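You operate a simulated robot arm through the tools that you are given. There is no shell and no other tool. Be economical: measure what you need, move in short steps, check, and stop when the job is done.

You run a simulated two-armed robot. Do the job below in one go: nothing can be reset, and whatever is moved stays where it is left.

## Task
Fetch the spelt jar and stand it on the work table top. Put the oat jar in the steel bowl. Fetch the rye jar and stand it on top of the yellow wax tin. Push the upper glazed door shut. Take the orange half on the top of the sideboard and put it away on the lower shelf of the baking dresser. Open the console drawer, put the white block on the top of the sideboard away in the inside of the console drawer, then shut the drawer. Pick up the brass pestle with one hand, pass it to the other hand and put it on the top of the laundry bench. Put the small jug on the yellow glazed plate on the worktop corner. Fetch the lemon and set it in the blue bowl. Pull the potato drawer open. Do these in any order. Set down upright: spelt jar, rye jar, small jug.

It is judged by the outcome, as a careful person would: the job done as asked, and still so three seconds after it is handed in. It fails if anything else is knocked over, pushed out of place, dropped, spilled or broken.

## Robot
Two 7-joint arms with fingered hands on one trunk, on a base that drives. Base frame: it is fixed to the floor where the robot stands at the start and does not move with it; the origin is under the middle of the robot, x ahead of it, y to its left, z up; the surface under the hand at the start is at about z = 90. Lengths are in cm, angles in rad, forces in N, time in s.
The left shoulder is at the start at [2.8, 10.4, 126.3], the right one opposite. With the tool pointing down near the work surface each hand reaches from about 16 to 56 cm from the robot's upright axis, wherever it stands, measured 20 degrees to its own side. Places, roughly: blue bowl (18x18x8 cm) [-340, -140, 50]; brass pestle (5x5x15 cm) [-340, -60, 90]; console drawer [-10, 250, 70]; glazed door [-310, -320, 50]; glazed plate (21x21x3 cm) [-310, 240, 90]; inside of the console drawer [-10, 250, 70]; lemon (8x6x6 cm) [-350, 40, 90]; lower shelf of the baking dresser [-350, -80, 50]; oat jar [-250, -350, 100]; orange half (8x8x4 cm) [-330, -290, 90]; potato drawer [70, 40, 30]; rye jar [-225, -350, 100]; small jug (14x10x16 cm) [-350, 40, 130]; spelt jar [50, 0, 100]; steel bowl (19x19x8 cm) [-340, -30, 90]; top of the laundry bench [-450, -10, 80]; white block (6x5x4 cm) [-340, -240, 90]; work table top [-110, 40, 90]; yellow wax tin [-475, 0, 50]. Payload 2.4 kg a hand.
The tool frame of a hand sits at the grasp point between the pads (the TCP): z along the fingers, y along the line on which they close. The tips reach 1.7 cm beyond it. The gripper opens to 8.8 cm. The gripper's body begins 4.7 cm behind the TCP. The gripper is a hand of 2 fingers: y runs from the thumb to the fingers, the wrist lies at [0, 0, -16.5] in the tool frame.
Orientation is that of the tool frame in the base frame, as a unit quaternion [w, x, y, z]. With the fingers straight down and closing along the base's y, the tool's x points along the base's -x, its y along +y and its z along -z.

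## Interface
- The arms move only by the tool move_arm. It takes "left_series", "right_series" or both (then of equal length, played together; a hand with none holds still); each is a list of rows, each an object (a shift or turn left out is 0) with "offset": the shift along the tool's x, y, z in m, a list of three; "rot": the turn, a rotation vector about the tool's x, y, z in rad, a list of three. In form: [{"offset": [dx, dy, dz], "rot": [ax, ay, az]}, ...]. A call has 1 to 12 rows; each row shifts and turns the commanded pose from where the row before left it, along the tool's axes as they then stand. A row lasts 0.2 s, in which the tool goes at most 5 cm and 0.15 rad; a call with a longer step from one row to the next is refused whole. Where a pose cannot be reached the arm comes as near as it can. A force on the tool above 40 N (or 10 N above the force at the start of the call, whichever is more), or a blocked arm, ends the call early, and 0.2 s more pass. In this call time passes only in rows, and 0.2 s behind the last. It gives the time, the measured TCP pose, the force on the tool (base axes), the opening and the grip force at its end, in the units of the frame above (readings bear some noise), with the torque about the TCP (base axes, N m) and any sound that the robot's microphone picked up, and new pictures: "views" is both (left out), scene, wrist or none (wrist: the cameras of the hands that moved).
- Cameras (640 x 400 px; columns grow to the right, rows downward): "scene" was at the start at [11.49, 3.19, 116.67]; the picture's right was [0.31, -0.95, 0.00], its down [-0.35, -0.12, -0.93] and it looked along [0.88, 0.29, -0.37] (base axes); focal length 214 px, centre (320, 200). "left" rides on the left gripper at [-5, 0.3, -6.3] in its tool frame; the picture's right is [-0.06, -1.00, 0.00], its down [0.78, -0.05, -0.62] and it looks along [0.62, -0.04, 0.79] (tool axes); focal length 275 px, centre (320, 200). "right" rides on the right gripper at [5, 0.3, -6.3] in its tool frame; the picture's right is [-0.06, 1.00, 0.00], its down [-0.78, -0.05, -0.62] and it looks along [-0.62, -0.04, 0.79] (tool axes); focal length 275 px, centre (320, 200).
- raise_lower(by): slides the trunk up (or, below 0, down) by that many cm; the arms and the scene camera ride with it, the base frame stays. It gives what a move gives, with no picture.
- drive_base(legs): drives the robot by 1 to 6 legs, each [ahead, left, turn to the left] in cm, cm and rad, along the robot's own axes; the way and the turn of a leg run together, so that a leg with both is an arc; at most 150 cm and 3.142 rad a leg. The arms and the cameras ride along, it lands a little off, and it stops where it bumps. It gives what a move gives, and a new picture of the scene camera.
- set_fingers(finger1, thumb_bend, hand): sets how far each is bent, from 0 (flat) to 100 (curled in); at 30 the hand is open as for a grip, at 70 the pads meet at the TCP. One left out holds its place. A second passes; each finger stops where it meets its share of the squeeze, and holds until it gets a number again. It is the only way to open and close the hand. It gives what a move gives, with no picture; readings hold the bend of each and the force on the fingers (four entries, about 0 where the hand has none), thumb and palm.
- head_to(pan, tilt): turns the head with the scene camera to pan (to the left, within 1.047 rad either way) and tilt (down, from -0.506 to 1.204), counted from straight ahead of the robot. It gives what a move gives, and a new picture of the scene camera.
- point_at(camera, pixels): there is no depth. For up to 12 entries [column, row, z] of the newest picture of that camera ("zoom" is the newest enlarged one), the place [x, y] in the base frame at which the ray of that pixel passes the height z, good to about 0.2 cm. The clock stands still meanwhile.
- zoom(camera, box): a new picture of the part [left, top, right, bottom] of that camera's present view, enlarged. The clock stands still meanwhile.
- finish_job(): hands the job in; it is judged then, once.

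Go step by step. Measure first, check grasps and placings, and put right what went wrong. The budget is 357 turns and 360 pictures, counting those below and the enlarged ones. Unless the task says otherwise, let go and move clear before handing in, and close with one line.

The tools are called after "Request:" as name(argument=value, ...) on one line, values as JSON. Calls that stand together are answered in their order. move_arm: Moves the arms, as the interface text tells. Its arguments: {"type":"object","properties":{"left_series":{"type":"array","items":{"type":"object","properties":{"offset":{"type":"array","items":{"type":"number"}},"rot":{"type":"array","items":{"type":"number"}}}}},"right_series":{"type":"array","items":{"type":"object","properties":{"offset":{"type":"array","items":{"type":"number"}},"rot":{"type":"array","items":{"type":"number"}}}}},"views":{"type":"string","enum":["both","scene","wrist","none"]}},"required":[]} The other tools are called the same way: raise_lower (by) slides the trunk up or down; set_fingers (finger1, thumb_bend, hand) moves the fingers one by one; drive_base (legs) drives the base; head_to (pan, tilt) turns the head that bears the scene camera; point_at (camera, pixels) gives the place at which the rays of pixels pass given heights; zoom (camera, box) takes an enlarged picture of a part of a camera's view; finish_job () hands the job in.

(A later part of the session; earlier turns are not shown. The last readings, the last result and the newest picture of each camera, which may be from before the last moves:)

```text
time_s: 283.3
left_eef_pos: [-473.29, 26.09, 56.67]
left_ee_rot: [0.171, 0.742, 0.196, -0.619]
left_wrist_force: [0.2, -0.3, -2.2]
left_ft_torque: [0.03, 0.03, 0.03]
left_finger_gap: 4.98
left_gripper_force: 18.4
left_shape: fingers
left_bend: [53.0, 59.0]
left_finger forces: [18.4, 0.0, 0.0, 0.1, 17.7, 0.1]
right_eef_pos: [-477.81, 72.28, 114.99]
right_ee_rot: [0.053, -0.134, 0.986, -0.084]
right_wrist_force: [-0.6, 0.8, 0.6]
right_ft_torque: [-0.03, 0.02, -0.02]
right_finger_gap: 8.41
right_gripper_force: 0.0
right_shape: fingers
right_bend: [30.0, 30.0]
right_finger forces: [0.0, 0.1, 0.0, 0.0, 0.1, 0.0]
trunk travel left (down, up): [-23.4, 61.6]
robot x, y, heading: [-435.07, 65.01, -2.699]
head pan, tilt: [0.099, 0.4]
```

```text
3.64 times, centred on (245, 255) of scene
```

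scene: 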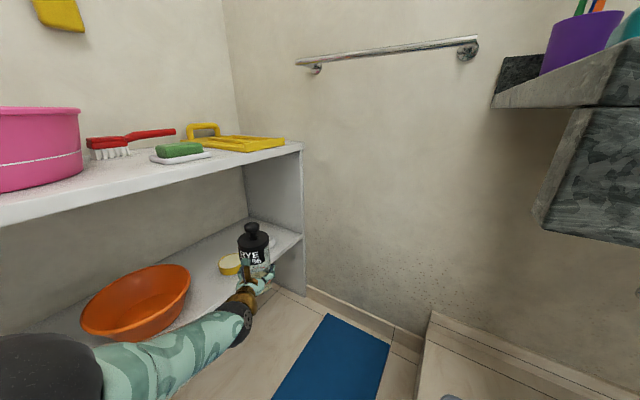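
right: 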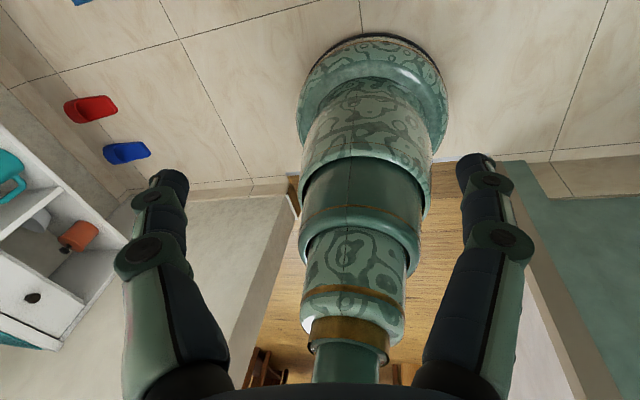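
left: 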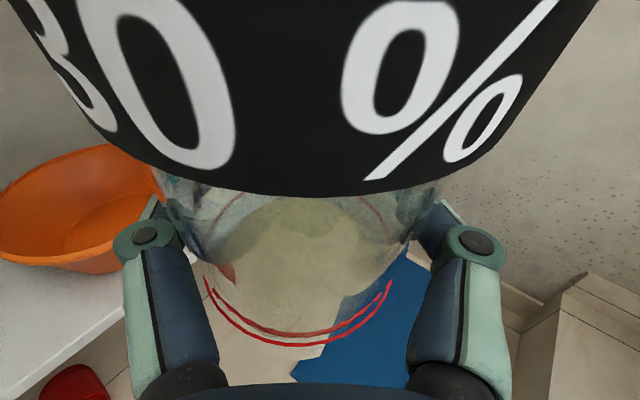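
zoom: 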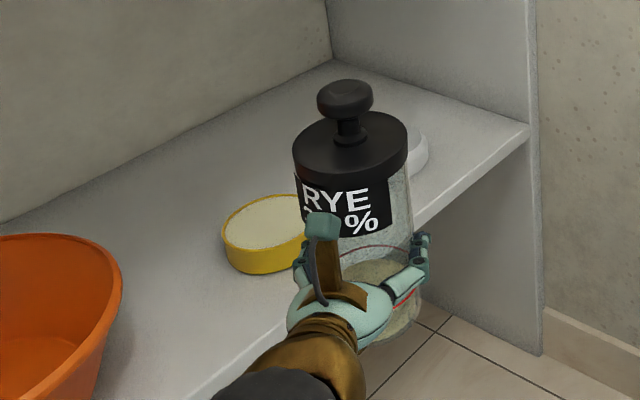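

Tin confirmed at [-481.2,2.8]. Slide the jar in above it.

Request:
drive_base(legs=[[15.9, 17.6, 0]])

Request:
zoom(camera="scene", box=[160, 180, 320, 310])

Request:
zoom(camera="left", box=[0, 0, 640, 400])

```text
time_s: 285.1
left_eef_pos: [-480.11, 3.47, 56.12]
left_ee_rot: [0.172, 0.741, 0.197, -0.618]
left_wrist_force: [-0.9, -0.6, -2.6]
left_ft_torque: [-0.01, 0.01, 0.02]
left_finger_gap: 4.99
left_gripper_force: 18.1
left_shape: fingers
left_bend: [53.0, 59.0]
left_finger forces: [18.5, 0.1, 0.1, 0.1, 17.8, 0.1]
right_eef_pos: [-484.81, 49.5, 114.14]
right_ee_rot: [0.053, -0.136, 0.986, -0.084]
right_wrist_force: [-0.4, -0.2, 0.4]
right_ft_torque: [-0.03, 0.0, 0.02]
right_finger_gap: 8.42
right_gripper_force: 0.1
right_shape: fingers
right_bend: [30.0, 30.0]
right_finger forces: [0.0, 0.0, 0.0, 0.1, 0.1, 0.1]
trunk travel left (down, up): [-23.4, 61.6]
robot x, y, heading: [-441.92, 42.72, -2.697]
head pan, tilt: [0.099, 0.4]
```

scene: 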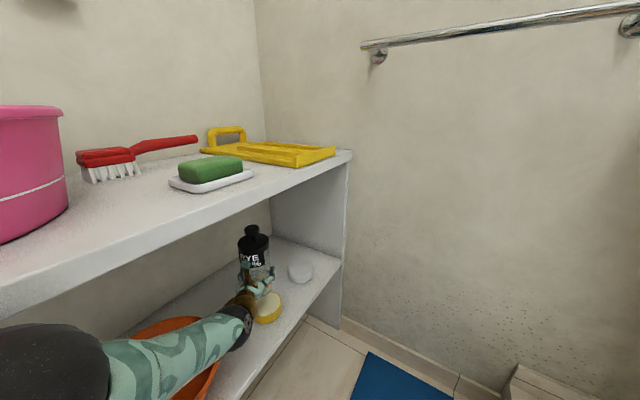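

```text
3.08 times, centred on (240, 245) of scene
```

zoom: 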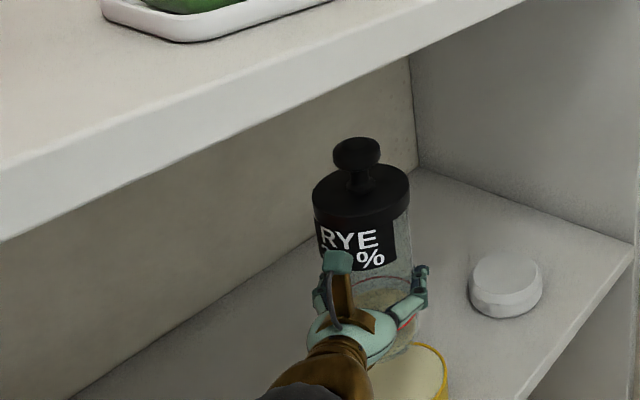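

```text
1.00 times, centred on (320, 200) of left (not enlarged: the box is as wide or as high as the picture)
```

zoom: 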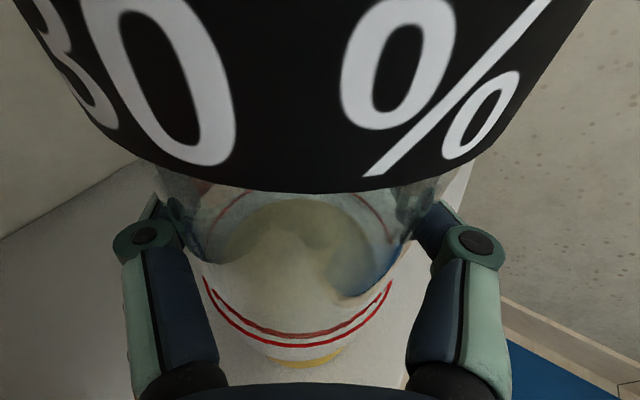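

Request:
point_at(camera="zoom", pixels=[[310, 362, 43.8], [250, 345, 43.8], [370, 340, 43.8]])

Request:
raise_lower(by=-4.5)

Request:
zoom(camera="scene", box=[180, 180, 330, 310])

Request:
zoom(camera="left", box=[120, 180, 520, 400])

```text
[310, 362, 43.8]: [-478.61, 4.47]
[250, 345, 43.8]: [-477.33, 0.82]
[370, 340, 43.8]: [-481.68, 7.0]
```

```text
time_s: 286.0
left_eef_pos: [-479.83, 3.47, 51.06]
left_ee_rot: [0.171, 0.742, 0.196, -0.618]
left_wrist_force: [-0.7, 0.1, -2.9]
left_ft_torque: [-0.02, 0.0, -0.05]
left_finger_gap: 5.01
left_gripper_force: 17.7
left_shape: fingers
left_bend: [53.0, 59.0]
left_finger forces: [18.6, 0.0, 0.0, 0.0, 18.0, 0.0]
right_eef_pos: [-484.75, 49.48, 108.72]
right_ee_rot: [0.052, -0.135, 0.986, -0.083]
right_wrist_force: [0.3, 0.2, 0.7]
right_ft_torque: [0.03, -0.01, -0.01]
right_finger_gap: 8.43
right_gripper_force: 0.1
right_shape: fingers
right_bend: [30.0, 30.0]
right_finger forces: [0.0, 0.0, 0.0, 0.1, 0.0, 0.1]
trunk travel left (down, up): [-18.9, 66.1]
robot x, y, heading: [-441.94, 42.41, -2.699]
head pan, tilt: [0.099, 0.4]
```

```text
3.08 times, centred on (255, 245) of scene
```

zoom: 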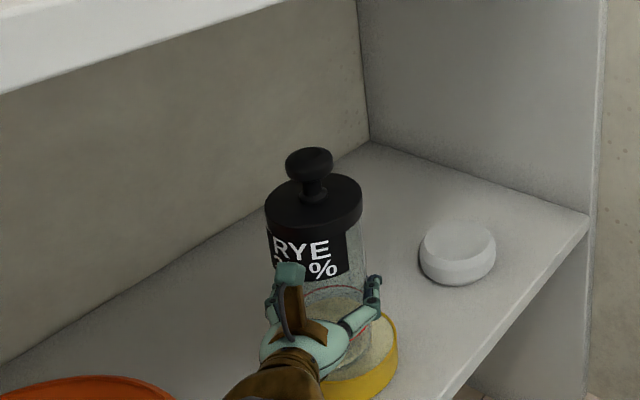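

```text
1.60 times, centred on (320, 290) of left
```

zoom: 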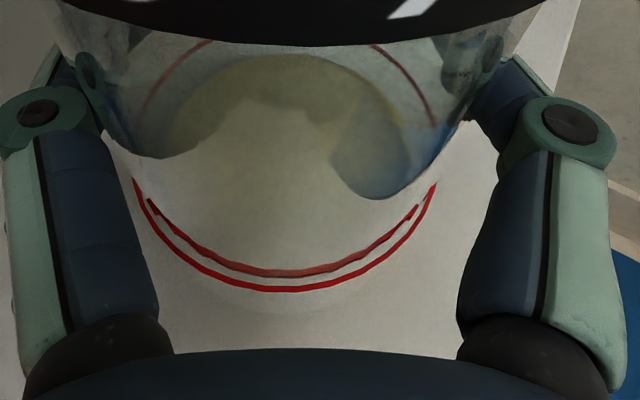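

Request:
zoom(camera="scene", box=[230, 240, 300, 300])

Request:
raise_lower(by=-1)

```text
6.67 times, centred on (265, 270) of scene
```

zoom: 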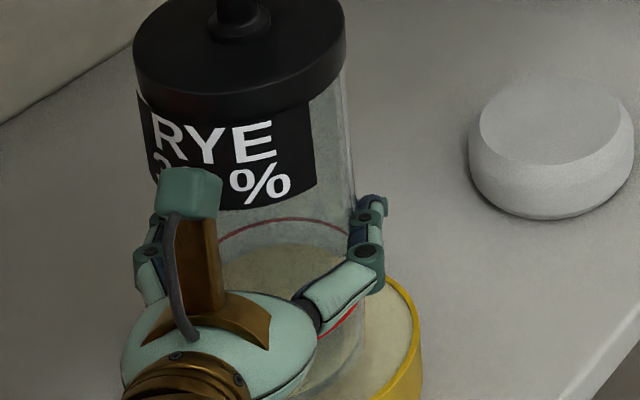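

```text
time_s: 286.6
left_eef_pos: [-479.8, 3.51, 50.04]
left_ee_rot: [0.172, 0.742, 0.196, -0.618]
left_wrist_force: [0.1, -0.1, -2.7]
left_ft_torque: [0.0, 0.0, -0.03]
left_finger_gap: 4.99
left_gripper_force: 18.4
left_shape: fingers
left_bend: [53.0, 59.0]
left_finger forces: [18.6, 0.0, 0.1, 0.1, 18.0, 0.0]
right_eef_pos: [-484.77, 49.34, 107.8]
right_ee_rot: [0.053, -0.135, 0.986, -0.084]
right_wrist_force: [0.1, 0.9, -0.4]
right_ft_torque: [0.02, -0.02, 0.0]
right_finger_gap: 8.42
right_gripper_force: 0.1
right_shape: fingers
right_bend: [30.0, 30.0]
right_finger forces: [0.0, 0.1, 0.1, 0.0, 0.0, 0.0]
trunk travel left (down, up): [-17.9, 67.1]
robot x, y, heading: [-441.65, 42.56, -2.698]
head pan, tilt: [0.099, 0.4]
```

Shift about 0.8 cm toward −x to centre on the tin, then lower to contact.

Request:
move_arm(left_series=[{"offset": [0, -0.005, 0.006]}], views="none")

Request:
raise_lower(by=-0.5)

Request:
raise_lower(by=-0.5)

```text
time_s: 286.9
left_eef_pos: [-480.66, 3.68, 49.94]
left_ee_rot: [0.172, 0.741, 0.196, -0.618]
left_wrist_force: [-0.1, 1.0, -3.4]
left_ft_torque: [0.03, -0.01, -0.01]
left_finger_gap: 4.99
left_gripper_force: 18.3
left_shape: fingers
left_bend: [53.0, 59.0]
left_finger forces: [18.6, 0.0, 0.0, 0.0, 18.0, 0.0]
right_eef_pos: [-484.84, 49.5, 107.84]
right_ee_rot: [0.053, -0.136, 0.986, -0.083]
right_wrist_force: [0.3, 0.2, 0.1]
right_ft_torque: [-0.01, 0.01, 0.01]
right_finger_gap: 8.41
right_gripper_force: 0.1
right_shape: fingers
right_bend: [30.0, 30.0]
right_finger forces: [0.0, 0.0, 0.0, 0.1, 0.0, 0.0]
trunk travel left (down, up): [-17.9, 67.1]
robot x, y, heading: [-442.24, 42.42, -2.704]
head pan, tilt: [0.099, 0.4]
```

```text
time_s: 287.5
left_eef_pos: [-480.6, 3.73, 49.42]
left_ee_rot: [0.172, 0.742, 0.197, -0.617]
left_wrist_force: [-0.3, 0.5, -2.6]
left_ft_torque: [-0.01, 0.01, 0.0]
left_finger_gap: 4.99
left_gripper_force: 18.7
left_shape: fingers
left_bend: [53.0, 59.0]
left_finger forces: [18.6, 0.0, 0.0, 0.0, 17.9, 0.0]
right_eef_pos: [-484.82, 49.49, 107.37]
right_ee_rot: [0.054, -0.135, 0.986, -0.085]
right_wrist_force: [0.5, -0.2, 0.2]
right_ft_torque: [0.01, -0.02, 0.01]
right_finger_gap: 8.4
right_gripper_force: 0.0
right_shape: fingers
right_bend: [30.0, 30.0]
right_finger forces: [0.1, 0.0, 0.0, 0.0, 0.1, 0.0]
trunk travel left (down, up): [-17.4, 67.6]
robot x, y, heading: [-441.96, 42.53, -2.697]
head pan, tilt: [0.099, 0.4]
```

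```text
time_s: 288.0
left_eef_pos: [-480.64, 3.69, 49.04]
left_ee_rot: [0.17, 0.742, 0.195, -0.618]
left_wrist_force: [-0.3, 0.6, -2.8]
left_ft_torque: [-0.02, 0.01, 0.0]
left_finger_gap: 5.03
left_gripper_force: 18.0
left_shape: fingers
left_bend: [53.0, 59.0]
left_finger forces: [18.6, 0.1, 0.1, 0.0, 18.0, 0.1]
right_eef_pos: [-484.77, 49.34, 106.7]
right_ee_rot: [0.055, -0.135, 0.986, -0.084]
right_wrist_force: [0.1, -0.1, 0.3]
right_ft_torque: [-0.03, 0.0, 0.01]
right_finger_gap: 8.42
right_gripper_force: 0.0
right_shape: fingers
right_bend: [30.0, 30.0]
right_finger forces: [0.0, 0.2, 0.0, 0.0, 0.0, 0.0]
trunk travel left (down, up): [-16.9, 68.1]
robot x, y, heading: [-441.77, 42.56, -2.701]
head pan, tilt: [0.099, 0.4]
```

Request:
raise_lower(by=-0.5)

Request:
raise_lower(by=-0.5)

Request:
zoom(camera="scene", box=[220, 190, 310, 300])

```text
time_s: 288.6
left_eef_pos: [-480.63, 3.68, 48.48]
left_ee_rot: [0.171, 0.743, 0.195, -0.617]
left_wrist_force: [0.4, -0.9, -2.5]
left_ft_torque: [0.02, 0.0, 0.0]
left_finger_gap: 5.03
left_gripper_force: 18.2
left_shape: fingers
left_bend: [53.0, 59.0]
left_finger forces: [18.6, 0.0, 0.1, 0.0, 18.0, 0.0]
right_eef_pos: [-484.91, 49.45, 106.28]
right_ee_rot: [0.053, -0.135, 0.986, -0.084]
right_wrist_force: [-0.1, 0.5, -0.4]
right_ft_torque: [0.03, 0.02, 0.03]
right_finger_gap: 8.42
right_gripper_force: 0.1
right_shape: fingers
right_bend: [30.0, 30.0]
right_finger forces: [0.0, 0.1, 0.0, 0.0, 0.0, 0.0]
trunk travel left (down, up): [-16.4, 68.6]
robot x, y, heading: [-442.1, 42.61, -2.698]
head pan, tilt: [0.099, 0.4]
```

```text
time_s: 289.1
left_eef_pos: [-480.58, 3.74, 48.09]
left_ee_rot: [0.171, 0.741, 0.195, -0.619]
left_wrist_force: [0.0, -1.4, 11.2]
left_ft_torque: [0.13, 0.03, 0.02]
left_finger_gap: 4.97
left_gripper_force: 18.9
left_shape: fingers
left_bend: [53.0, 60.0]
left_finger forces: [19.6, 0.0, 0.1, 0.1, 17.7, 0.0]
right_eef_pos: [-484.84, 49.51, 105.82]
right_ee_rot: [0.053, -0.136, 0.986, -0.084]
right_wrist_force: [-0.2, 0.3, 0.0]
right_ft_torque: [-0.02, -0.01, 0.04]
right_finger_gap: 8.4
right_gripper_force: 0.0
right_shape: fingers
right_bend: [30.0, 30.0]
right_finger forces: [0.0, 0.0, 0.1, 0.0, 0.0, 0.0]
trunk travel left (down, up): [-15.9, 69.1]
robot x, y, heading: [-442.03, 42.86, -2.695]
head pan, tilt: [0.099, 0.4]
```

```text
3.64 times, centred on (265, 245) of scene
```

zoom: 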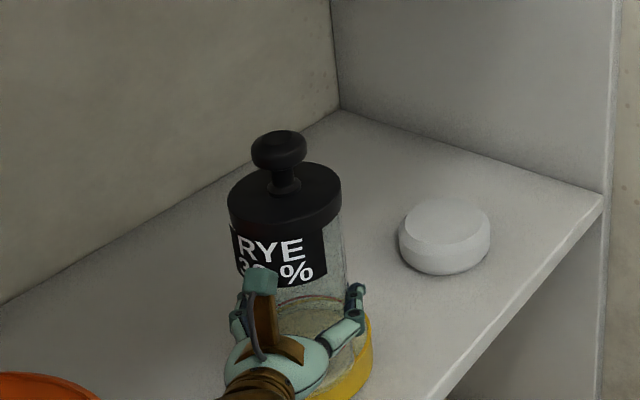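

Contact. Ease up slightly, loosen, and check balance.

Request:
raise_lower(by=0.2)

Request:
set_fingers(hand="left", finger1=30, thumb_bend=30)

Request:
zoom(camera="scene", box=[220, 190, 310, 300])

Request:
zoom(camera="left", box=[0, 0, 640, 400])

```text
time_s: 289.6
left_eef_pos: [-480.62, 3.65, 48.25]
left_ee_rot: [0.172, 0.741, 0.196, -0.618]
left_wrist_force: [-1.0, -1.5, 6.9]
left_ft_torque: [0.13, 0.06, 0.0]
left_finger_gap: 4.97
left_gripper_force: 18.6
left_shape: fingers
left_bend: [53.0, 60.0]
left_finger forces: [19.3, 0.0, 0.0, 0.0, 18.3, 0.1]
right_eef_pos: [-484.77, 49.5, 105.94]
right_ee_rot: [0.054, -0.136, 0.986, -0.084]
right_wrist_force: [0.3, 0.8, 0.5]
right_ft_torque: [0.0, -0.03, 0.02]
right_finger_gap: 8.43
right_gripper_force: 0.1
right_shape: fingers
right_bend: [30.0, 30.0]
right_finger forces: [0.0, 0.0, 0.0, 0.0, 0.1, 0.0]
trunk travel left (down, up): [-16.1, 68.9]
robot x, y, heading: [-441.62, 42.56, -2.699]
head pan, tilt: [0.099, 0.4]
```

```text
time_s: 290.6
left_eef_pos: [-480.56, 3.62, 48.13]
left_ee_rot: [0.172, 0.742, 0.197, -0.618]
left_wrist_force: [0.2, 0.2, -0.9]
left_ft_torque: [0.0, 0.0, 0.02]
left_finger_gap: 8.37
left_gripper_force: 0.1
left_shape: fingers
left_bend: [30.0, 30.0]
left_finger forces: [0.0, 0.0, 0.0, 0.0, 0.0, 0.0]
right_eef_pos: [-484.77, 49.51, 106.0]
right_ee_rot: [0.054, -0.135, 0.986, -0.085]
right_wrist_force: [-0.1, 0.3, -0.8]
right_ft_torque: [-0.01, -0.01, -0.01]
right_finger_gap: 8.41
right_gripper_force: 0.1
right_shape: fingers
right_bend: [30.0, 30.0]
right_finger forces: [0.0, 0.0, 0.0, 0.1, 0.0, 0.1]
trunk travel left (down, up): [-16.1, 68.9]
robot x, y, heading: [-441.77, 42.41, -2.697]
head pan, tilt: [0.099, 0.4]
```

```text
3.64 times, centred on (265, 245) of scene
```

zoom: 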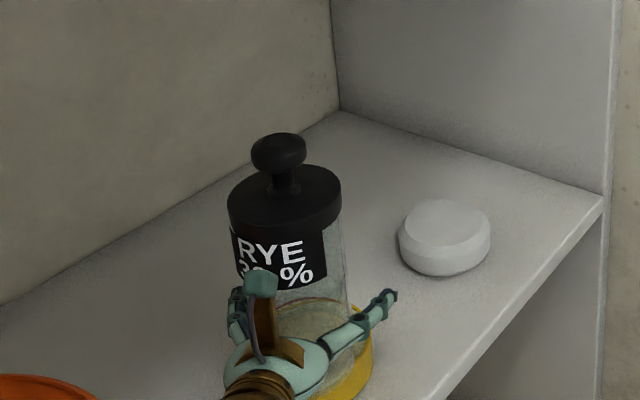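

```text
1.00 times, centred on (320, 200) of left (not enlarged: the box is as wide or as high as the picture)
```

zoom: 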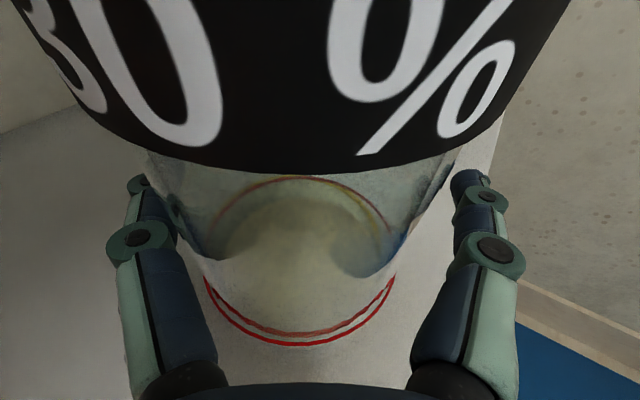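

Stable. Withdraw the hand.

Request:
move_arm(left_series=[{"offset": [0, 0, -0.03]}, {"offset": [0, 0, -0.035]}, {"offset": [0, 0, -0.035]}, {"offset": [0, 0, -0.03]}], views="scene")

Request:
zoom(camera="scene", box=[200, 180, 320, 310])

```text
time_s: 291.6
left_eef_pos: [-469.65, 10.03, 50.34]
left_ee_rot: [0.173, 0.741, 0.197, -0.618]
left_wrist_force: [-0.1, -0.3, 0.2]
left_ft_torque: [0.01, 0.0, -0.01]
left_finger_gap: 8.34
left_gripper_force: 0.1
left_shape: fingers
left_bend: [30.0, 30.0]
left_finger forces: [0.0, 0.0, 0.0, 0.1, 0.1, 0.0]
right_eef_pos: [-484.9, 49.53, 105.94]
right_ee_rot: [0.053, -0.136, 0.986, -0.084]
right_wrist_force: [-0.1, -0.4, 0.1]
right_ft_torque: [0.02, 0.02, 0.0]
right_finger_gap: 8.39
right_gripper_force: 0.1
right_shape: fingers
right_bend: [30.0, 30.0]
right_finger forces: [0.0, 0.1, 0.1, 0.0, 0.0, 0.0]
trunk travel left (down, up): [-16.1, 68.9]
robot x, y, heading: [-442.05, 42.5, -2.699]
head pan, tilt: [0.099, 0.4]
```

scene: 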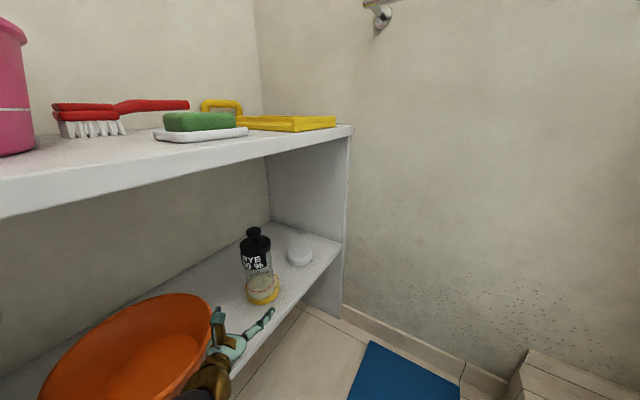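

```text
3.08 times, centred on (260, 245) of scene
```

zoom: 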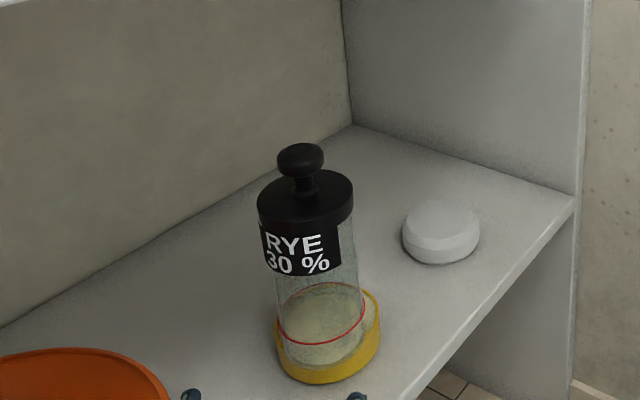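

Rye stands on the tin. Slide right away from the orange bowl, then back out and raise the trunk.

Request:
drive_base(legs=[[0, -18, 0], [-8, -4, 0]])

Request:
raise_lower(by=26)

Request:
head_to(pan=0.3, tilt=0.5)

```text
time_s: 292.6
left_eef_pos: [-471.44, 14.14, 48.76]
left_ee_rot: [0.17, 0.739, 0.201, -0.62]
left_wrist_force: [-0.1, -0.1, -0.1]
left_ft_torque: [0.02, -0.02, -0.02]
left_finger_gap: 8.35
left_gripper_force: 0.1
left_shape: fingers
left_bend: [30.0, 30.0]
left_finger forces: [0.0, 0.0, 0.1, 0.0, 0.1, 0.0]
right_eef_pos: [-486.3, 53.09, 104.74]
right_ee_rot: [0.049, -0.14, 0.986, -0.078]
right_wrist_force: [1.3, 1.3, 0.4]
right_ft_torque: [0.02, 0.01, 0.01]
right_finger_gap: 8.39
right_gripper_force: 0.0
right_shape: fingers
right_bend: [30.0, 30.0]
right_finger forces: [0.0, 0.1, 0.0, 0.0, 0.0, 0.0]
trunk travel left (down, up): [-16.1, 68.9]
robot x, y, heading: [-444.04, 47.24, -2.693]
head pan, tilt: [0.099, 0.4]
stopped in leg 1: the robot was blocked; the commanded pose is now the measured one
```

scene: 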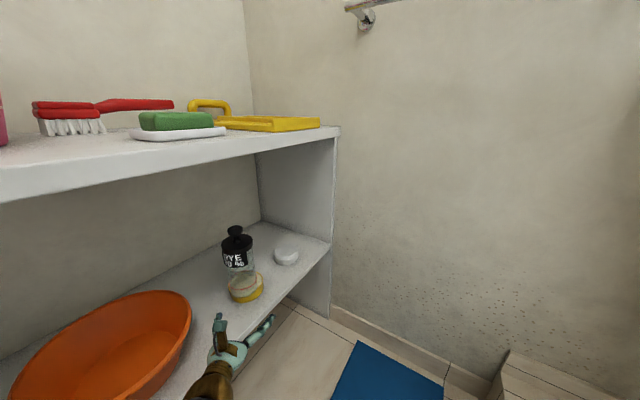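

```text
time_s: 295.3
left_eef_pos: [-471.74, 14.74, 74.77]
left_ee_rot: [0.174, 0.742, 0.197, -0.617]
left_wrist_force: [-0.3, -0.1, 0.2]
left_ft_torque: [0.01, -0.02, 0.01]
left_finger_gap: 8.38
left_gripper_force: 0.0
left_shape: fingers
left_bend: [30.0, 30.0]
left_finger forces: [0.0, 0.0, 0.0, 0.0, 0.1, 0.1]
right_eef_pos: [-487.11, 54.07, 130.33]
right_ee_rot: [0.053, -0.137, 0.986, -0.083]
right_wrist_force: [0.7, 0.5, -0.2]
right_ft_torque: [0.01, 0.02, 0.0]
right_finger_gap: 8.44
right_gripper_force: 0.0
right_shape: fingers
right_bend: [30.0, 30.0]
right_finger forces: [0.0, 0.1, 0.0, 0.0, 0.0, 0.0]
trunk travel left (down, up): [-42.1, 42.9]
robot x, y, heading: [-443.93, 47.41, -2.692]
head pan, tilt: [0.099, 0.4]
```

```text
time_s: 296.0
left_eef_pos: [-471.82, 14.77, 74.87]
left_ee_rot: [0.172, 0.742, 0.196, -0.618]
left_wrist_force: [0.1, 0.8, 0.3]
left_ft_torque: [-0.02, 0.03, -0.02]
left_finger_gap: 8.38
left_gripper_force: 0.1
left_shape: fingers
left_bend: [30.0, 30.0]
left_finger forces: [0.0, 0.0, 0.1, 0.0, 0.0, 0.0]
right_eef_pos: [-487.16, 54.02, 130.32]
right_ee_rot: [0.053, -0.138, 0.986, -0.083]
right_wrist_force: [0.0, 0.0, -0.2]
right_ft_torque: [0.0, -0.03, 0.0]
right_finger_gap: 8.36
right_gripper_force: 0.1
right_shape: fingers
right_bend: [30.0, 30.0]
right_finger forces: [0.0, 0.0, 0.0, 0.0, 0.1, 0.0]
trunk travel left (down, up): [-42.1, 42.9]
robot x, y, heading: [-444.23, 47.09, -2.697]
head pan, tilt: [0.3, 0.499]
```

scene: 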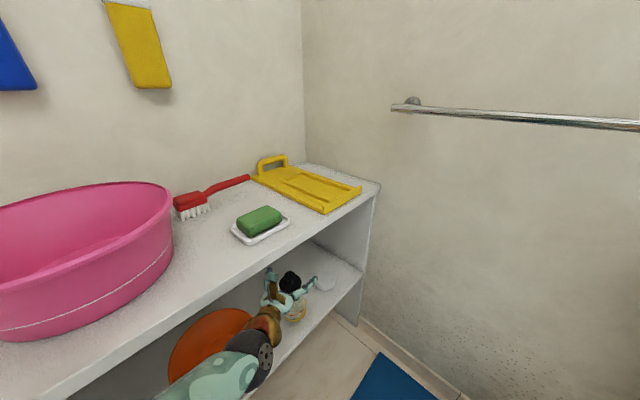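

Request:
drive_base(legs=[[-18, 0, 0]])

Request:
raise_lower(by=18)

Request:
head_to(pan=0.2, tilt=0.7)

```text
time_s: 297.6
left_eef_pos: [-455.53, 22.51, 74.93]
left_ee_rot: [0.173, 0.741, 0.196, -0.618]
left_wrist_force: [0.3, 0.1, -0.9]
left_ft_torque: [0.01, 0.01, 0.02]
left_finger_gap: 8.34
left_gripper_force: 0.0
left_shape: fingers
left_bend: [30.0, 30.0]
left_finger forces: [0.0, 0.1, 0.1, 0.0, 0.1, 0.0]
right_eef_pos: [-470.89, 61.83, 130.41]
right_ee_rot: [0.053, -0.136, 0.986, -0.083]
right_wrist_force: [0.0, -0.4, 0.1]
right_ft_torque: [0.02, 0.02, 0.02]
right_finger_gap: 8.42
right_gripper_force: 0.1
right_shape: fingers
right_bend: [30.0, 30.0]
right_finger forces: [0.1, 0.1, 0.1, 0.1, 0.0, 0.0]
trunk travel left (down, up): [-42.1, 42.9]
robot x, y, heading: [-427.92, 55.02, -2.698]
head pan, tilt: [0.3, 0.499]
```

scene: 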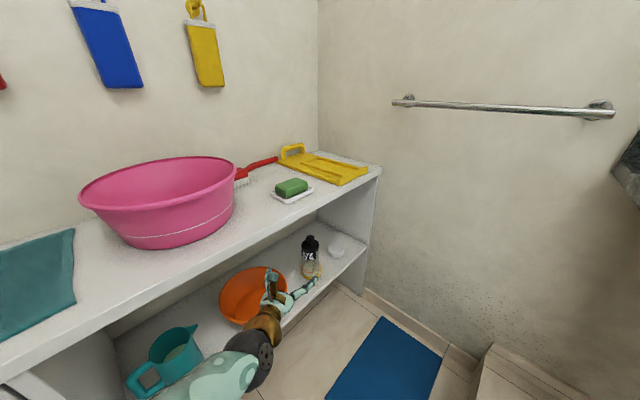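

```text
time_s: 299.6
left_eef_pos: [-455.45, 22.51, 92.09]
left_ee_rot: [0.172, 0.742, 0.195, -0.618]
left_wrist_force: [-0.2, 0.3, 0.0]
left_ft_torque: [0.03, -0.03, 0.0]
left_finger_gap: 8.35
left_gripper_force: 0.1
left_shape: fingers
left_bend: [30.0, 30.0]
left_finger forces: [0.0, 0.0, 0.0, 0.1, 0.0, 0.0]
right_eef_pos: [-470.91, 61.83, 147.45]
right_ee_rot: [0.053, -0.136, 0.986, -0.083]
right_wrist_force: [0.2, 0.3, -0.1]
right_ft_torque: [-0.02, -0.01, -0.03]
right_finger_gap: 8.4
right_gripper_force: 0.1
right_shape: fingers
right_bend: [30.0, 30.0]
right_finger forces: [0.1, 0.0, 0.1, 0.0, 0.1, 0.0]
trunk travel left (down, up): [-60.1, 24.9]
robot x, y, heading: [-427.53, 54.82, -2.698]
head pan, tilt: [0.3, 0.499]
```

```text
time_s: 300.3
left_eef_pos: [-455.55, 22.65, 92.02]
left_ee_rot: [0.172, 0.742, 0.194, -0.618]
left_wrist_force: [0.0, -0.6, 0.2]
left_ft_torque: [0.05, 0.0, 0.01]
left_finger_gap: 8.37
left_gripper_force: 0.0
left_shape: fingers
left_bend: [30.0, 30.0]
left_finger forces: [0.1, 0.1, 0.0, 0.0, 0.1, 0.0]
right_eef_pos: [-470.89, 61.86, 147.54]
right_ee_rot: [0.053, -0.136, 0.986, -0.084]
right_wrist_force: [0.7, -0.4, 0.1]
right_ft_torque: [-0.01, 0.03, 0.02]
right_finger_gap: 8.42
right_gripper_force: 0.0
right_shape: fingers
right_bend: [30.0, 30.0]
right_finger forces: [0.0, 0.0, 0.0, 0.0, 0.0, 0.1]
trunk travel left (down, up): [-60.1, 24.9]
robot x, y, heading: [-427.97, 54.71, -2.696]
head pan, tilt: [0.201, 0.7]
```

scene: 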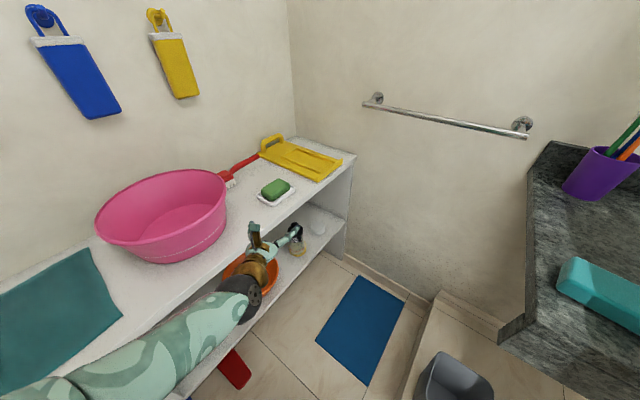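

Note free bench-top spots for the pestle later.

Request:
point_at(camera="scene", pixels=[[120, 315, 78], [160, 263, 78], [170, 300, 78], [225, 250, 78], [265, 200, 78], [298, 200, 78], [355, 155, 78], [320, 205, 78], [260, 225, 78]])

```text
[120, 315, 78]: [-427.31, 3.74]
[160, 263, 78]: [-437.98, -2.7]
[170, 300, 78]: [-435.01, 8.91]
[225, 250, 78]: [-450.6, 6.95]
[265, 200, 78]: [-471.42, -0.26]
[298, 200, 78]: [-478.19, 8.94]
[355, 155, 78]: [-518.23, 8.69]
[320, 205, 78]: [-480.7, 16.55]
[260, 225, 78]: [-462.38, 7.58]
```

Back away to the room's middle and turn to face −y, then exit sideways through the doorway (narrower profile).

Request:
drive_base(legs=[[-23.5, -49.7, 0], [0, 0, 1.126]])

Request:
head_to(pan=1.0, tilt=0.7)

```text
time_s: 306.3
left_eef_pos: [-410.62, 71.09, 92.04]
left_ee_rot: [0.475, 0.523, 0.561, -0.43]
left_wrist_force: [0.3, -0.5, 0.0]
left_ft_torque: [-0.02, 0.0, -0.04]
left_finger_gap: 8.37
left_gripper_force: 0.1
left_shape: fingers
left_bend: [30.0, 30.0]
left_finger forces: [0.0, 0.0, 0.0, 0.1, 0.0, 0.0]
right_eef_pos: [-452.59, 74.07, 147.49]
right_ee_rot: [0.089, -0.641, 0.761, -0.041]
right_wrist_force: [-0.2, 0.1, -0.6]
right_ft_torque: [-0.03, 0.04, 0.03]
right_finger_gap: 8.4
right_gripper_force: 0.1
right_shape: fingers
right_bend: [30.0, 30.0]
right_finger forces: [0.0, 0.1, 0.1, 0.0, 0.1, 0.0]
trunk travel left (down, up): [-60.1, 24.9]
robot x, y, heading: [-428.11, 109.93, -1.576]
head pan, tilt: [0.201, 0.7]
```

scene: 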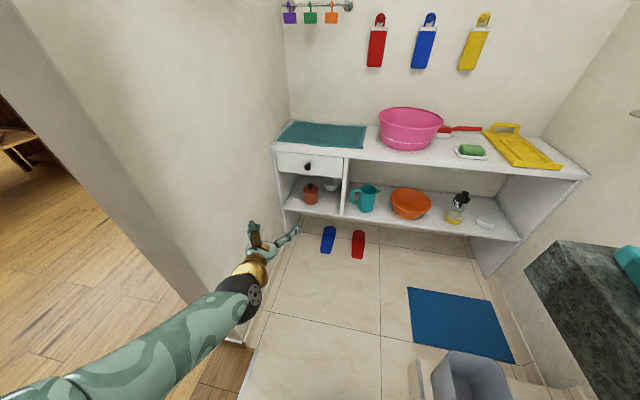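

```text
time_s: 307.4
left_eef_pos: [-410.66, 71.27, 91.48]
left_ee_rot: [0.476, 0.523, 0.561, -0.431]
left_wrist_force: [-0.8, 0.2, 0.1]
left_ft_torque: [0.06, 0.01, 0.01]
left_finger_gap: 8.35
left_gripper_force: 0.0
left_shape: fingers
left_bend: [30.0, 30.0]
left_finger forces: [0.0, 0.0, 0.0, 0.0, 0.0, 0.0]
right_eef_pos: [-452.66, 74.13, 146.61]
right_ee_rot: [0.088, -0.641, 0.761, -0.041]
right_wrist_force: [0.8, 0.8, 0.1]
right_ft_torque: [0.01, -0.01, 0.01]
right_finger_gap: 8.38
right_gripper_force: 0.1
right_shape: fingers
right_bend: [30.0, 30.0]
right_finger forces: [0.0, 0.1, 0.0, 0.0, 0.1, 0.0]
trunk travel left (down, up): [-60.1, 24.9]
robot x, y, heading: [-428.16, 110.21, -1.572]
head pan, tilt: [1.0, 0.7]
```

scene: 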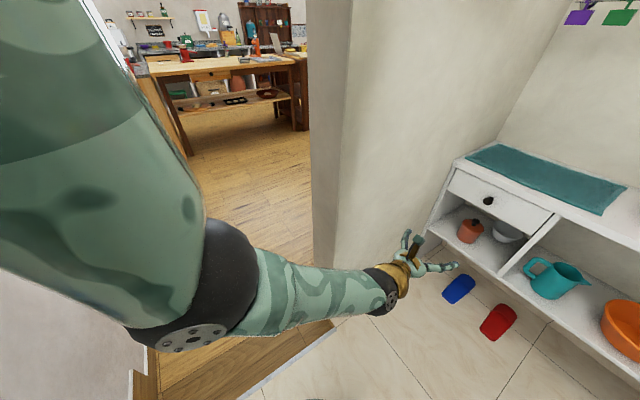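

Request:
drive_base(legs=[[-19, 0, 0], [0, 60, 0]])

```text
time_s: 311.0
left_eef_pos: [-372.12, 90.08, 91.12]
left_ee_rot: [0.526, 0.561, 0.515, -0.379]
left_wrist_force: [0.0, -0.4, 0.3]
left_ft_torque: [-0.02, -0.02, 0.03]
left_finger_gap: 8.38
left_gripper_force: 0.1
left_shape: fingers
left_bend: [30.0, 30.0]
left_finger forces: [0.1, 0.0, 0.0, 0.1, 0.0, 0.1]
right_eef_pos: [-422.93, 94.1, 142.65]
right_ee_rot: [0.119, -0.608, 0.782, -0.07]
right_wrist_force: [0.4, 0.0, 0.0]
right_ft_torque: [-0.02, 0.01, 0.0]
right_finger_gap: 8.39
right_gripper_force: 0.1
right_shape: fingers
right_bend: [30.0, 30.0]
right_finger forces: [0.0, 0.0, 0.1, 0.0, 0.0, 0.0]
trunk travel left (down, up): [-60.1, 24.9]
robot x, y, heading: [-387.79, 128.47, -1.569]
head pan, tilt: [1.0, 0.7]
stopped in leg 2: the robot was blocked; the commanded pose is now the measured one
```

scene: 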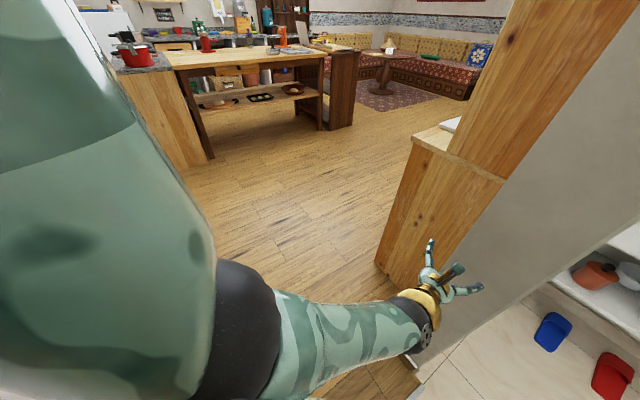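

Blocked; shift forward a few cm (away from the rear wall) and retry.

Request:
drive_base(legs=[[7, 0, 0]])

Request:
drive_base(legs=[[0, 15, 0]])

```text
time_s: 311.7
left_eef_pos: [-371.25, 89.35, 90.47]
left_ee_rot: [0.581, 0.607, 0.447, -0.307]
left_wrist_force: [-0.9, 0.0, 0.5]
left_ft_torque: [0.0, 0.02, 0.05]
left_finger_gap: 8.38
left_gripper_force: 0.2
left_shape: fingers
left_bend: [30.0, 30.0]
left_finger forces: [0.0, 0.1, 0.1, 0.0, 0.0, 0.1]
right_eef_pos: [-430.28, 94.34, 138.13]
right_ee_rot: [0.135, -0.585, 0.798, -0.056]
right_wrist_force: [-0.4, 0.2, -0.9]
right_ft_torque: [0.05, -0.02, -0.01]
right_finger_gap: 8.38
right_gripper_force: 0.1
right_shape: fingers
right_bend: [30.0, 30.0]
right_finger forces: [0.1, 0.0, 0.0, 0.0, 0.0, 0.0]
trunk travel left (down, up): [-60.1, 24.9]
robot x, y, heading: [-388.14, 128.22, -1.568]
head pan, tilt: [1.0, 0.7]
stopped in leg 1: the robot was blocked; the commanded pose is now the measured one
```

scene: 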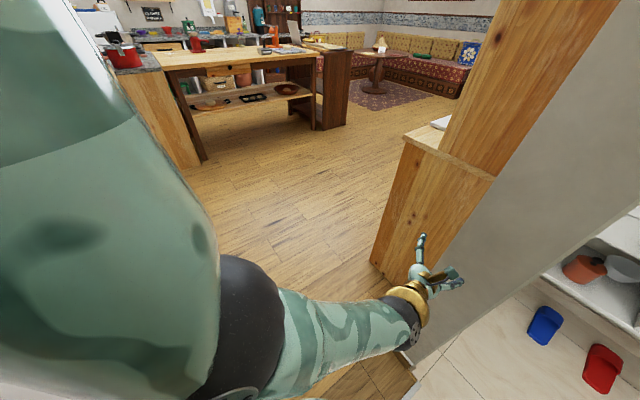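

```text
time_s: 312.4
left_eef_pos: [-369.61, 89.42, 90.21]
left_ee_rot: [0.628, 0.638, 0.378, -0.234]
left_wrist_force: [-0.1, -0.3, -0.5]
left_ft_torque: [-0.02, -0.02, 0.02]
left_finger_gap: 8.42
left_gripper_force: 0.0
left_shape: fingers
left_bend: [30.0, 30.0]
left_finger forces: [0.0, 0.1, 0.0, 0.0, 0.0, 0.1]
right_eef_pos: [-432.77, 94.77, 132.96]
right_ee_rot: [0.16, -0.599, 0.785, -0.003]
right_wrist_force: [-0.5, -1.2, 0.5]
right_ft_torque: [0.03, -0.02, 0.02]
right_finger_gap: 8.39
right_gripper_force: 0.1
right_shape: fingers
right_bend: [30.0, 30.0]
right_finger forces: [0.0, 0.0, 0.1, 0.0, 0.1, 0.0]
trunk travel left (down, up): [-60.1, 24.9]
robot x, y, heading: [-387.28, 127.92, -1.566]
head pan, tilt: [1.0, 0.7]
stopped in leg 1: the robot was blocked; the commanded pose is now the measured one
```

scene: 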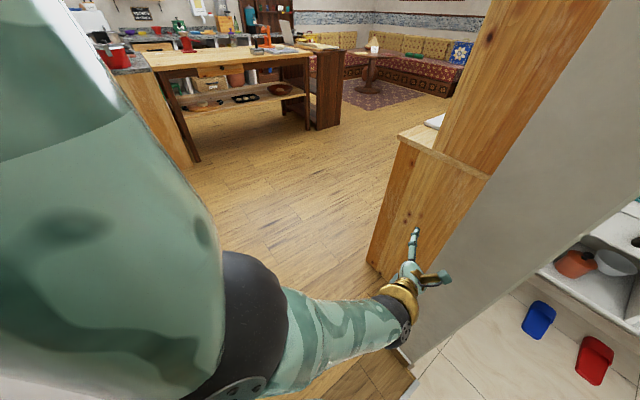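

Request:
drive_base(legs=[[0, -6, 0]])

Request:
head_to(pan=1.04, tilt=0.0)

Request:
head_to(pan=-1.04, tilt=0.2)

```text
time_s: 313.2
left_eef_pos: [-369.76, 89.73, 90.3]
left_ee_rot: [0.668, 0.66, 0.307, -0.158]
left_wrist_force: [-0.6, -0.3, 1.1]
left_ft_torque: [-0.04, 0.01, 0.0]
left_finger_gap: 8.37
left_gripper_force: 0.1
left_shape: fingers
left_bend: [30.0, 30.0]
left_finger forces: [0.0, 0.0, 0.0, 0.0, 0.0, 0.0]
right_eef_pos: [-436.96, 98.46, 127.84]
right_ee_rot: [0.185, -0.608, 0.772, 0.002]
right_wrist_force: [-0.7, -0.4, -0.3]
right_ft_torque: [0.01, 0.0, -0.01]
right_finger_gap: 8.37
right_gripper_force: 0.0
right_shape: fingers
right_bend: [30.0, 30.0]
right_finger forces: [0.1, 0.0, 0.0, 0.0, 0.0, 0.1]
trunk travel left (down, up): [-60.1, 24.9]
robot x, y, heading: [-387.86, 127.82, -1.569]
head pan, tilt: [1.0, 0.7]
stopped in leg 1: the robot was blocked; the commanded pose is now the measured one
```

scene: 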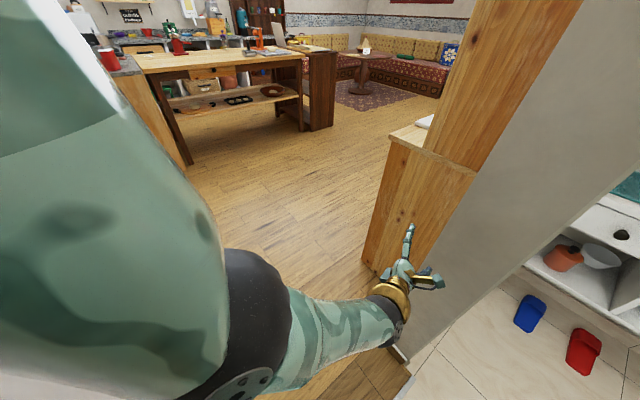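

```text
time_s: 314.2
left_eef_pos: [-369.74, 89.69, 90.33]
left_ee_rot: [0.667, 0.659, 0.308, -0.16]
left_wrist_force: [0.3, -0.8, -0.8]
left_ft_torque: [0.01, -0.02, 0.03]
left_finger_gap: 8.39
left_gripper_force: 0.1
left_shape: fingers
left_bend: [30.0, 30.0]
left_finger forces: [0.0, 0.0, 0.0, 0.0, 0.0, 0.0]
right_eef_pos: [-436.58, 98.34, 127.99]
right_ee_rot: [0.183, -0.609, 0.772, 0.002]
right_wrist_force: [0.0, -0.5, -0.2]
right_ft_torque: [-0.01, 0.01, 0.02]
right_finger_gap: 8.36
right_gripper_force: 0.0
right_shape: fingers
right_bend: [30.0, 30.0]
right_finger forces: [0.1, 0.0, 0.1, 0.0, 0.0, 0.0]
trunk travel left (down, up): [-60.1, 24.9]
robot x, y, heading: [-387.83, 127.34, -1.568]
head pan, tilt: [1.04, 0.0]
```

scene: 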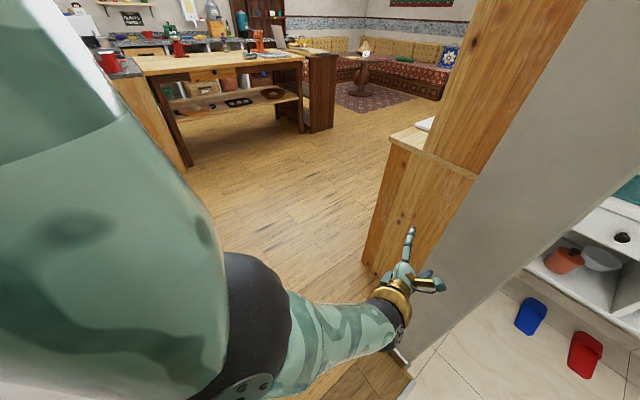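

```text
time_s: 316.2
left_eef_pos: [-369.92, 89.74, 90.45]
left_ee_rot: [0.666, 0.657, 0.313, -0.163]
left_wrist_force: [0.4, 0.2, 0.1]
left_ft_torque: [-0.01, 0.0, -0.01]
left_finger_gap: 8.35
left_gripper_force: 0.0
left_shape: fingers
left_bend: [30.0, 30.0]
left_finger forces: [0.0, 0.1, 0.0, 0.0, 0.1, 0.0]
right_eef_pos: [-436.51, 98.37, 127.94]
right_ee_rot: [0.183, -0.609, 0.772, 0.002]
right_wrist_force: [0.1, -0.2, 0.2]
right_ft_torque: [0.0, 0.0, 0.02]
right_finger_gap: 8.38
right_gripper_force: 0.0
right_shape: fingers
right_bend: [30.0, 30.0]
right_finger forces: [0.0, 0.0, 0.0, 0.1, 0.0, 0.0]
trunk travel left (down, up): [-60.1, 24.9]
robot x, y, heading: [-387.72, 127.52, -1.57]
head pan, tilt: [-1.04, 0.201]
```

scene: 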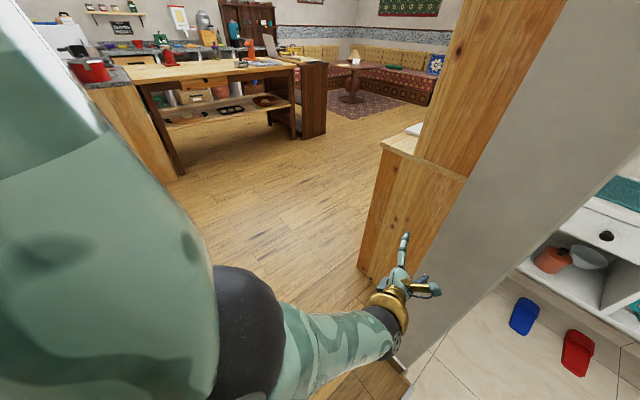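

The left upper arm is pressing on the head (view barely turns). Untwist and ease the left arm forward/down.

Request:
move_arm(left_series=[{"offset": [0, 0, 0.01], "rot": [0.037, -0.005, -0.145]}, {"offset": [0, 0, 0.01], "rot": [0.037, -0.005, -0.145]}, {"rot": [0.037, -0.005, -0.145]}, {"rot": [0.037, -0.005, -0.145]}, {"rot": [0.037, -0.005, -0.145]}, {"rot": [0.037, -0.005, -0.145]}], views="scene")

```text
time_s: 316.6
left_eef_pos: [-370.14, 89.28, 90.55]
left_ee_rot: [0.675, 0.659, 0.298, -0.149]
left_wrist_force: [-0.2, 0.6, -0.2]
left_ft_torque: [0.0, 0.02, 0.06]
left_finger_gap: 8.41
left_gripper_force: 0.0
left_shape: fingers
left_bend: [30.0, 30.0]
left_finger forces: [0.0, 0.0, 0.0, 0.0, 0.0, 0.0]
right_eef_pos: [-438.44, 101.15, 125.5]
right_ee_rot: [0.195, -0.608, 0.77, -0.011]
right_wrist_force: [-0.3, 0.0, 1.1]
right_ft_torque: [0.01, 0.01, -0.01]
right_finger_gap: 8.35
right_gripper_force: 0.0
right_shape: fingers
right_bend: [30.0, 30.0]
right_finger forces: [0.0, 0.0, 0.0, 0.1, 0.0, 0.0]
trunk travel left (down, up): [-60.1, 24.9]
robot x, y, heading: [-387.73, 127.61, -1.566]
head pan, tilt: [-1.04, 0.201]
stopped in row 1 (right hand): the arm was blocked; the commanded pose is now the measured one
```

scene: 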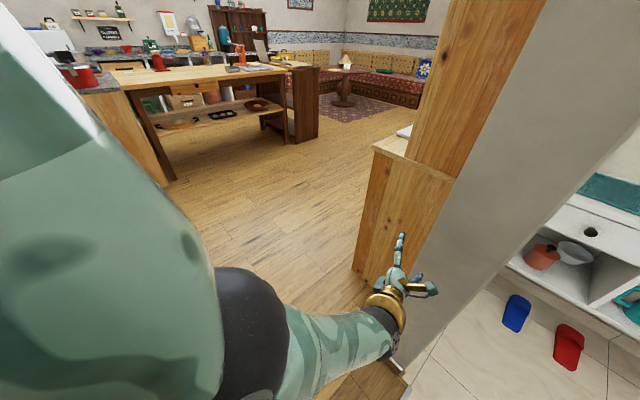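

The right arm is the blocked one, likely jammed against the head/jamb. Turn the head back to relieve, then bring the right hand down and forward.

Request:
head_to(pan=1.0, tilt=0.5)

Request:
move_arm(right_series=[{"offset": [0, 0, 0.02]}, {"offset": [0, 0, 0.03]}, {"offset": [0, 0, 0.03]}, {"offset": [0, 0, 0.03]}], views="none")

```text
time_s: 318.5
left_eef_pos: [-373.43, 89.24, 90.81]
left_ee_rot: [0.661, 0.656, 0.318, -0.176]
left_wrist_force: [-0.3, -0.2, -0.3]
left_ft_torque: [0.0, -0.04, 0.01]
left_finger_gap: 8.38
left_gripper_force: 0.0
left_shape: fingers
left_bend: [30.0, 30.0]
left_finger forces: [0.0, 0.1, 0.0, 0.1, 0.0, 0.0]
right_eef_pos: [-438.07, 100.7, 125.71]
right_ee_rot: [0.194, -0.607, 0.77, -0.01]
right_wrist_force: [-0.1, 0.2, -0.3]
right_ft_torque: [0.02, 0.01, -0.03]
right_finger_gap: 8.41
right_gripper_force: 0.0
right_shape: fingers
right_bend: [30.0, 30.0]
right_finger forces: [0.0, 0.1, 0.0, 0.0, 0.0, 0.0]
trunk travel left (down, up): [-60.1, 24.9]
robot x, y, heading: [-387.82, 127.96, -1.566]
head pan, tilt: [1.0, 0.499]
```

scene: 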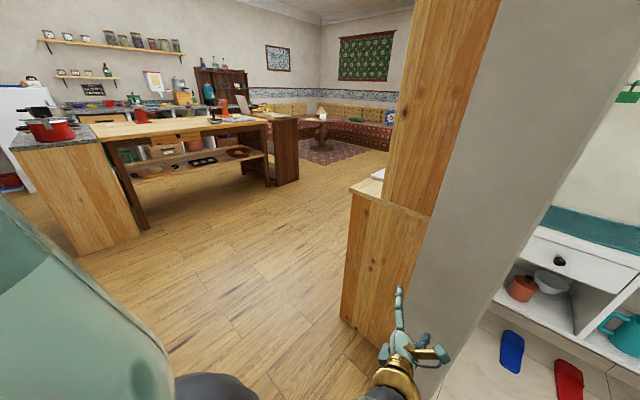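

```text
time_s: 318.9
left_eef_pos: [-373.62, 89.83, 90.44]
left_ee_rot: [0.675, 0.667, 0.285, -0.137]
left_wrist_force: [-0.6, -0.5, 0.9]
left_ft_torque: [0.01, 0.01, 0.01]
left_finger_gap: 8.38
left_gripper_force: 0.0
left_shape: fingers
left_bend: [30.0, 30.0]
left_finger forces: [0.1, 0.0, 0.0, 0.0, 0.0, 0.0]
right_eef_pos: [-440.39, 103.8, 122.39]
right_ee_rot: [0.184, -0.579, 0.794, -0.033]
right_wrist_force: [-0.8, 1.0, 0.0]
right_ft_torque: [0.04, 0.01, -0.04]
right_finger_gap: 8.37
right_gripper_force: 0.2
right_shape: fingers
right_bend: [30.0, 30.0]
right_finger forces: [0.0, 0.1, 0.0, 0.0, 0.1, 0.0]
right hand out of reach, approached as far as the arm can: row 1, 2
trunk travel left (down, up): [-60.1, 24.9]
robot x, y, heading: [-387.87, 128.09, -1.57]
head pan, tilt: [1.0, 0.499]
stopped in row 2 (right hand): the arm was blocked; the commanded pose is now the measured one
```

Request:
drive_base(legs=[[3, -3, 0]])

```text
time_s: 319.8
left_eef_pos: [-376.65, 86.49, 90.45]
left_ee_rot: [0.675, 0.665, 0.286, -0.138]
left_wrist_force: [0.1, 0.5, 0.2]
left_ft_torque: [0.0, 0.03, -0.01]
left_finger_gap: 8.38
left_gripper_force: 0.1
left_shape: fingers
left_bend: [30.0, 30.0]
left_finger forces: [0.0, 0.0, 0.0, 0.0, 0.0, 0.1]
right_eef_pos: [-443.24, 100.41, 122.52]
right_ee_rot: [0.184, -0.58, 0.793, -0.032]
right_wrist_force: [-0.9, 0.3, -0.2]
right_ft_torque: [-0.04, -0.01, 0.03]
right_finger_gap: 8.36
right_gripper_force: 0.0
right_shape: fingers
right_bend: [30.0, 30.0]
right_finger forces: [0.0, 0.1, 0.0, 0.0, 0.0, 0.0]
trunk travel left (down, up): [-60.1, 24.9]
robot x, y, heading: [-390.96, 124.97, -1.567]
head pan, tilt: [1.0, 0.499]
```

scene: 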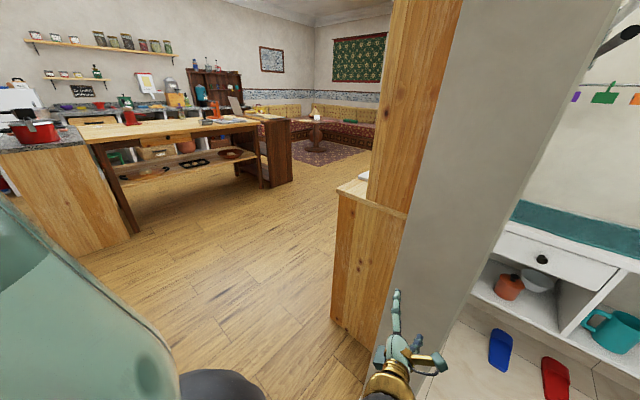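

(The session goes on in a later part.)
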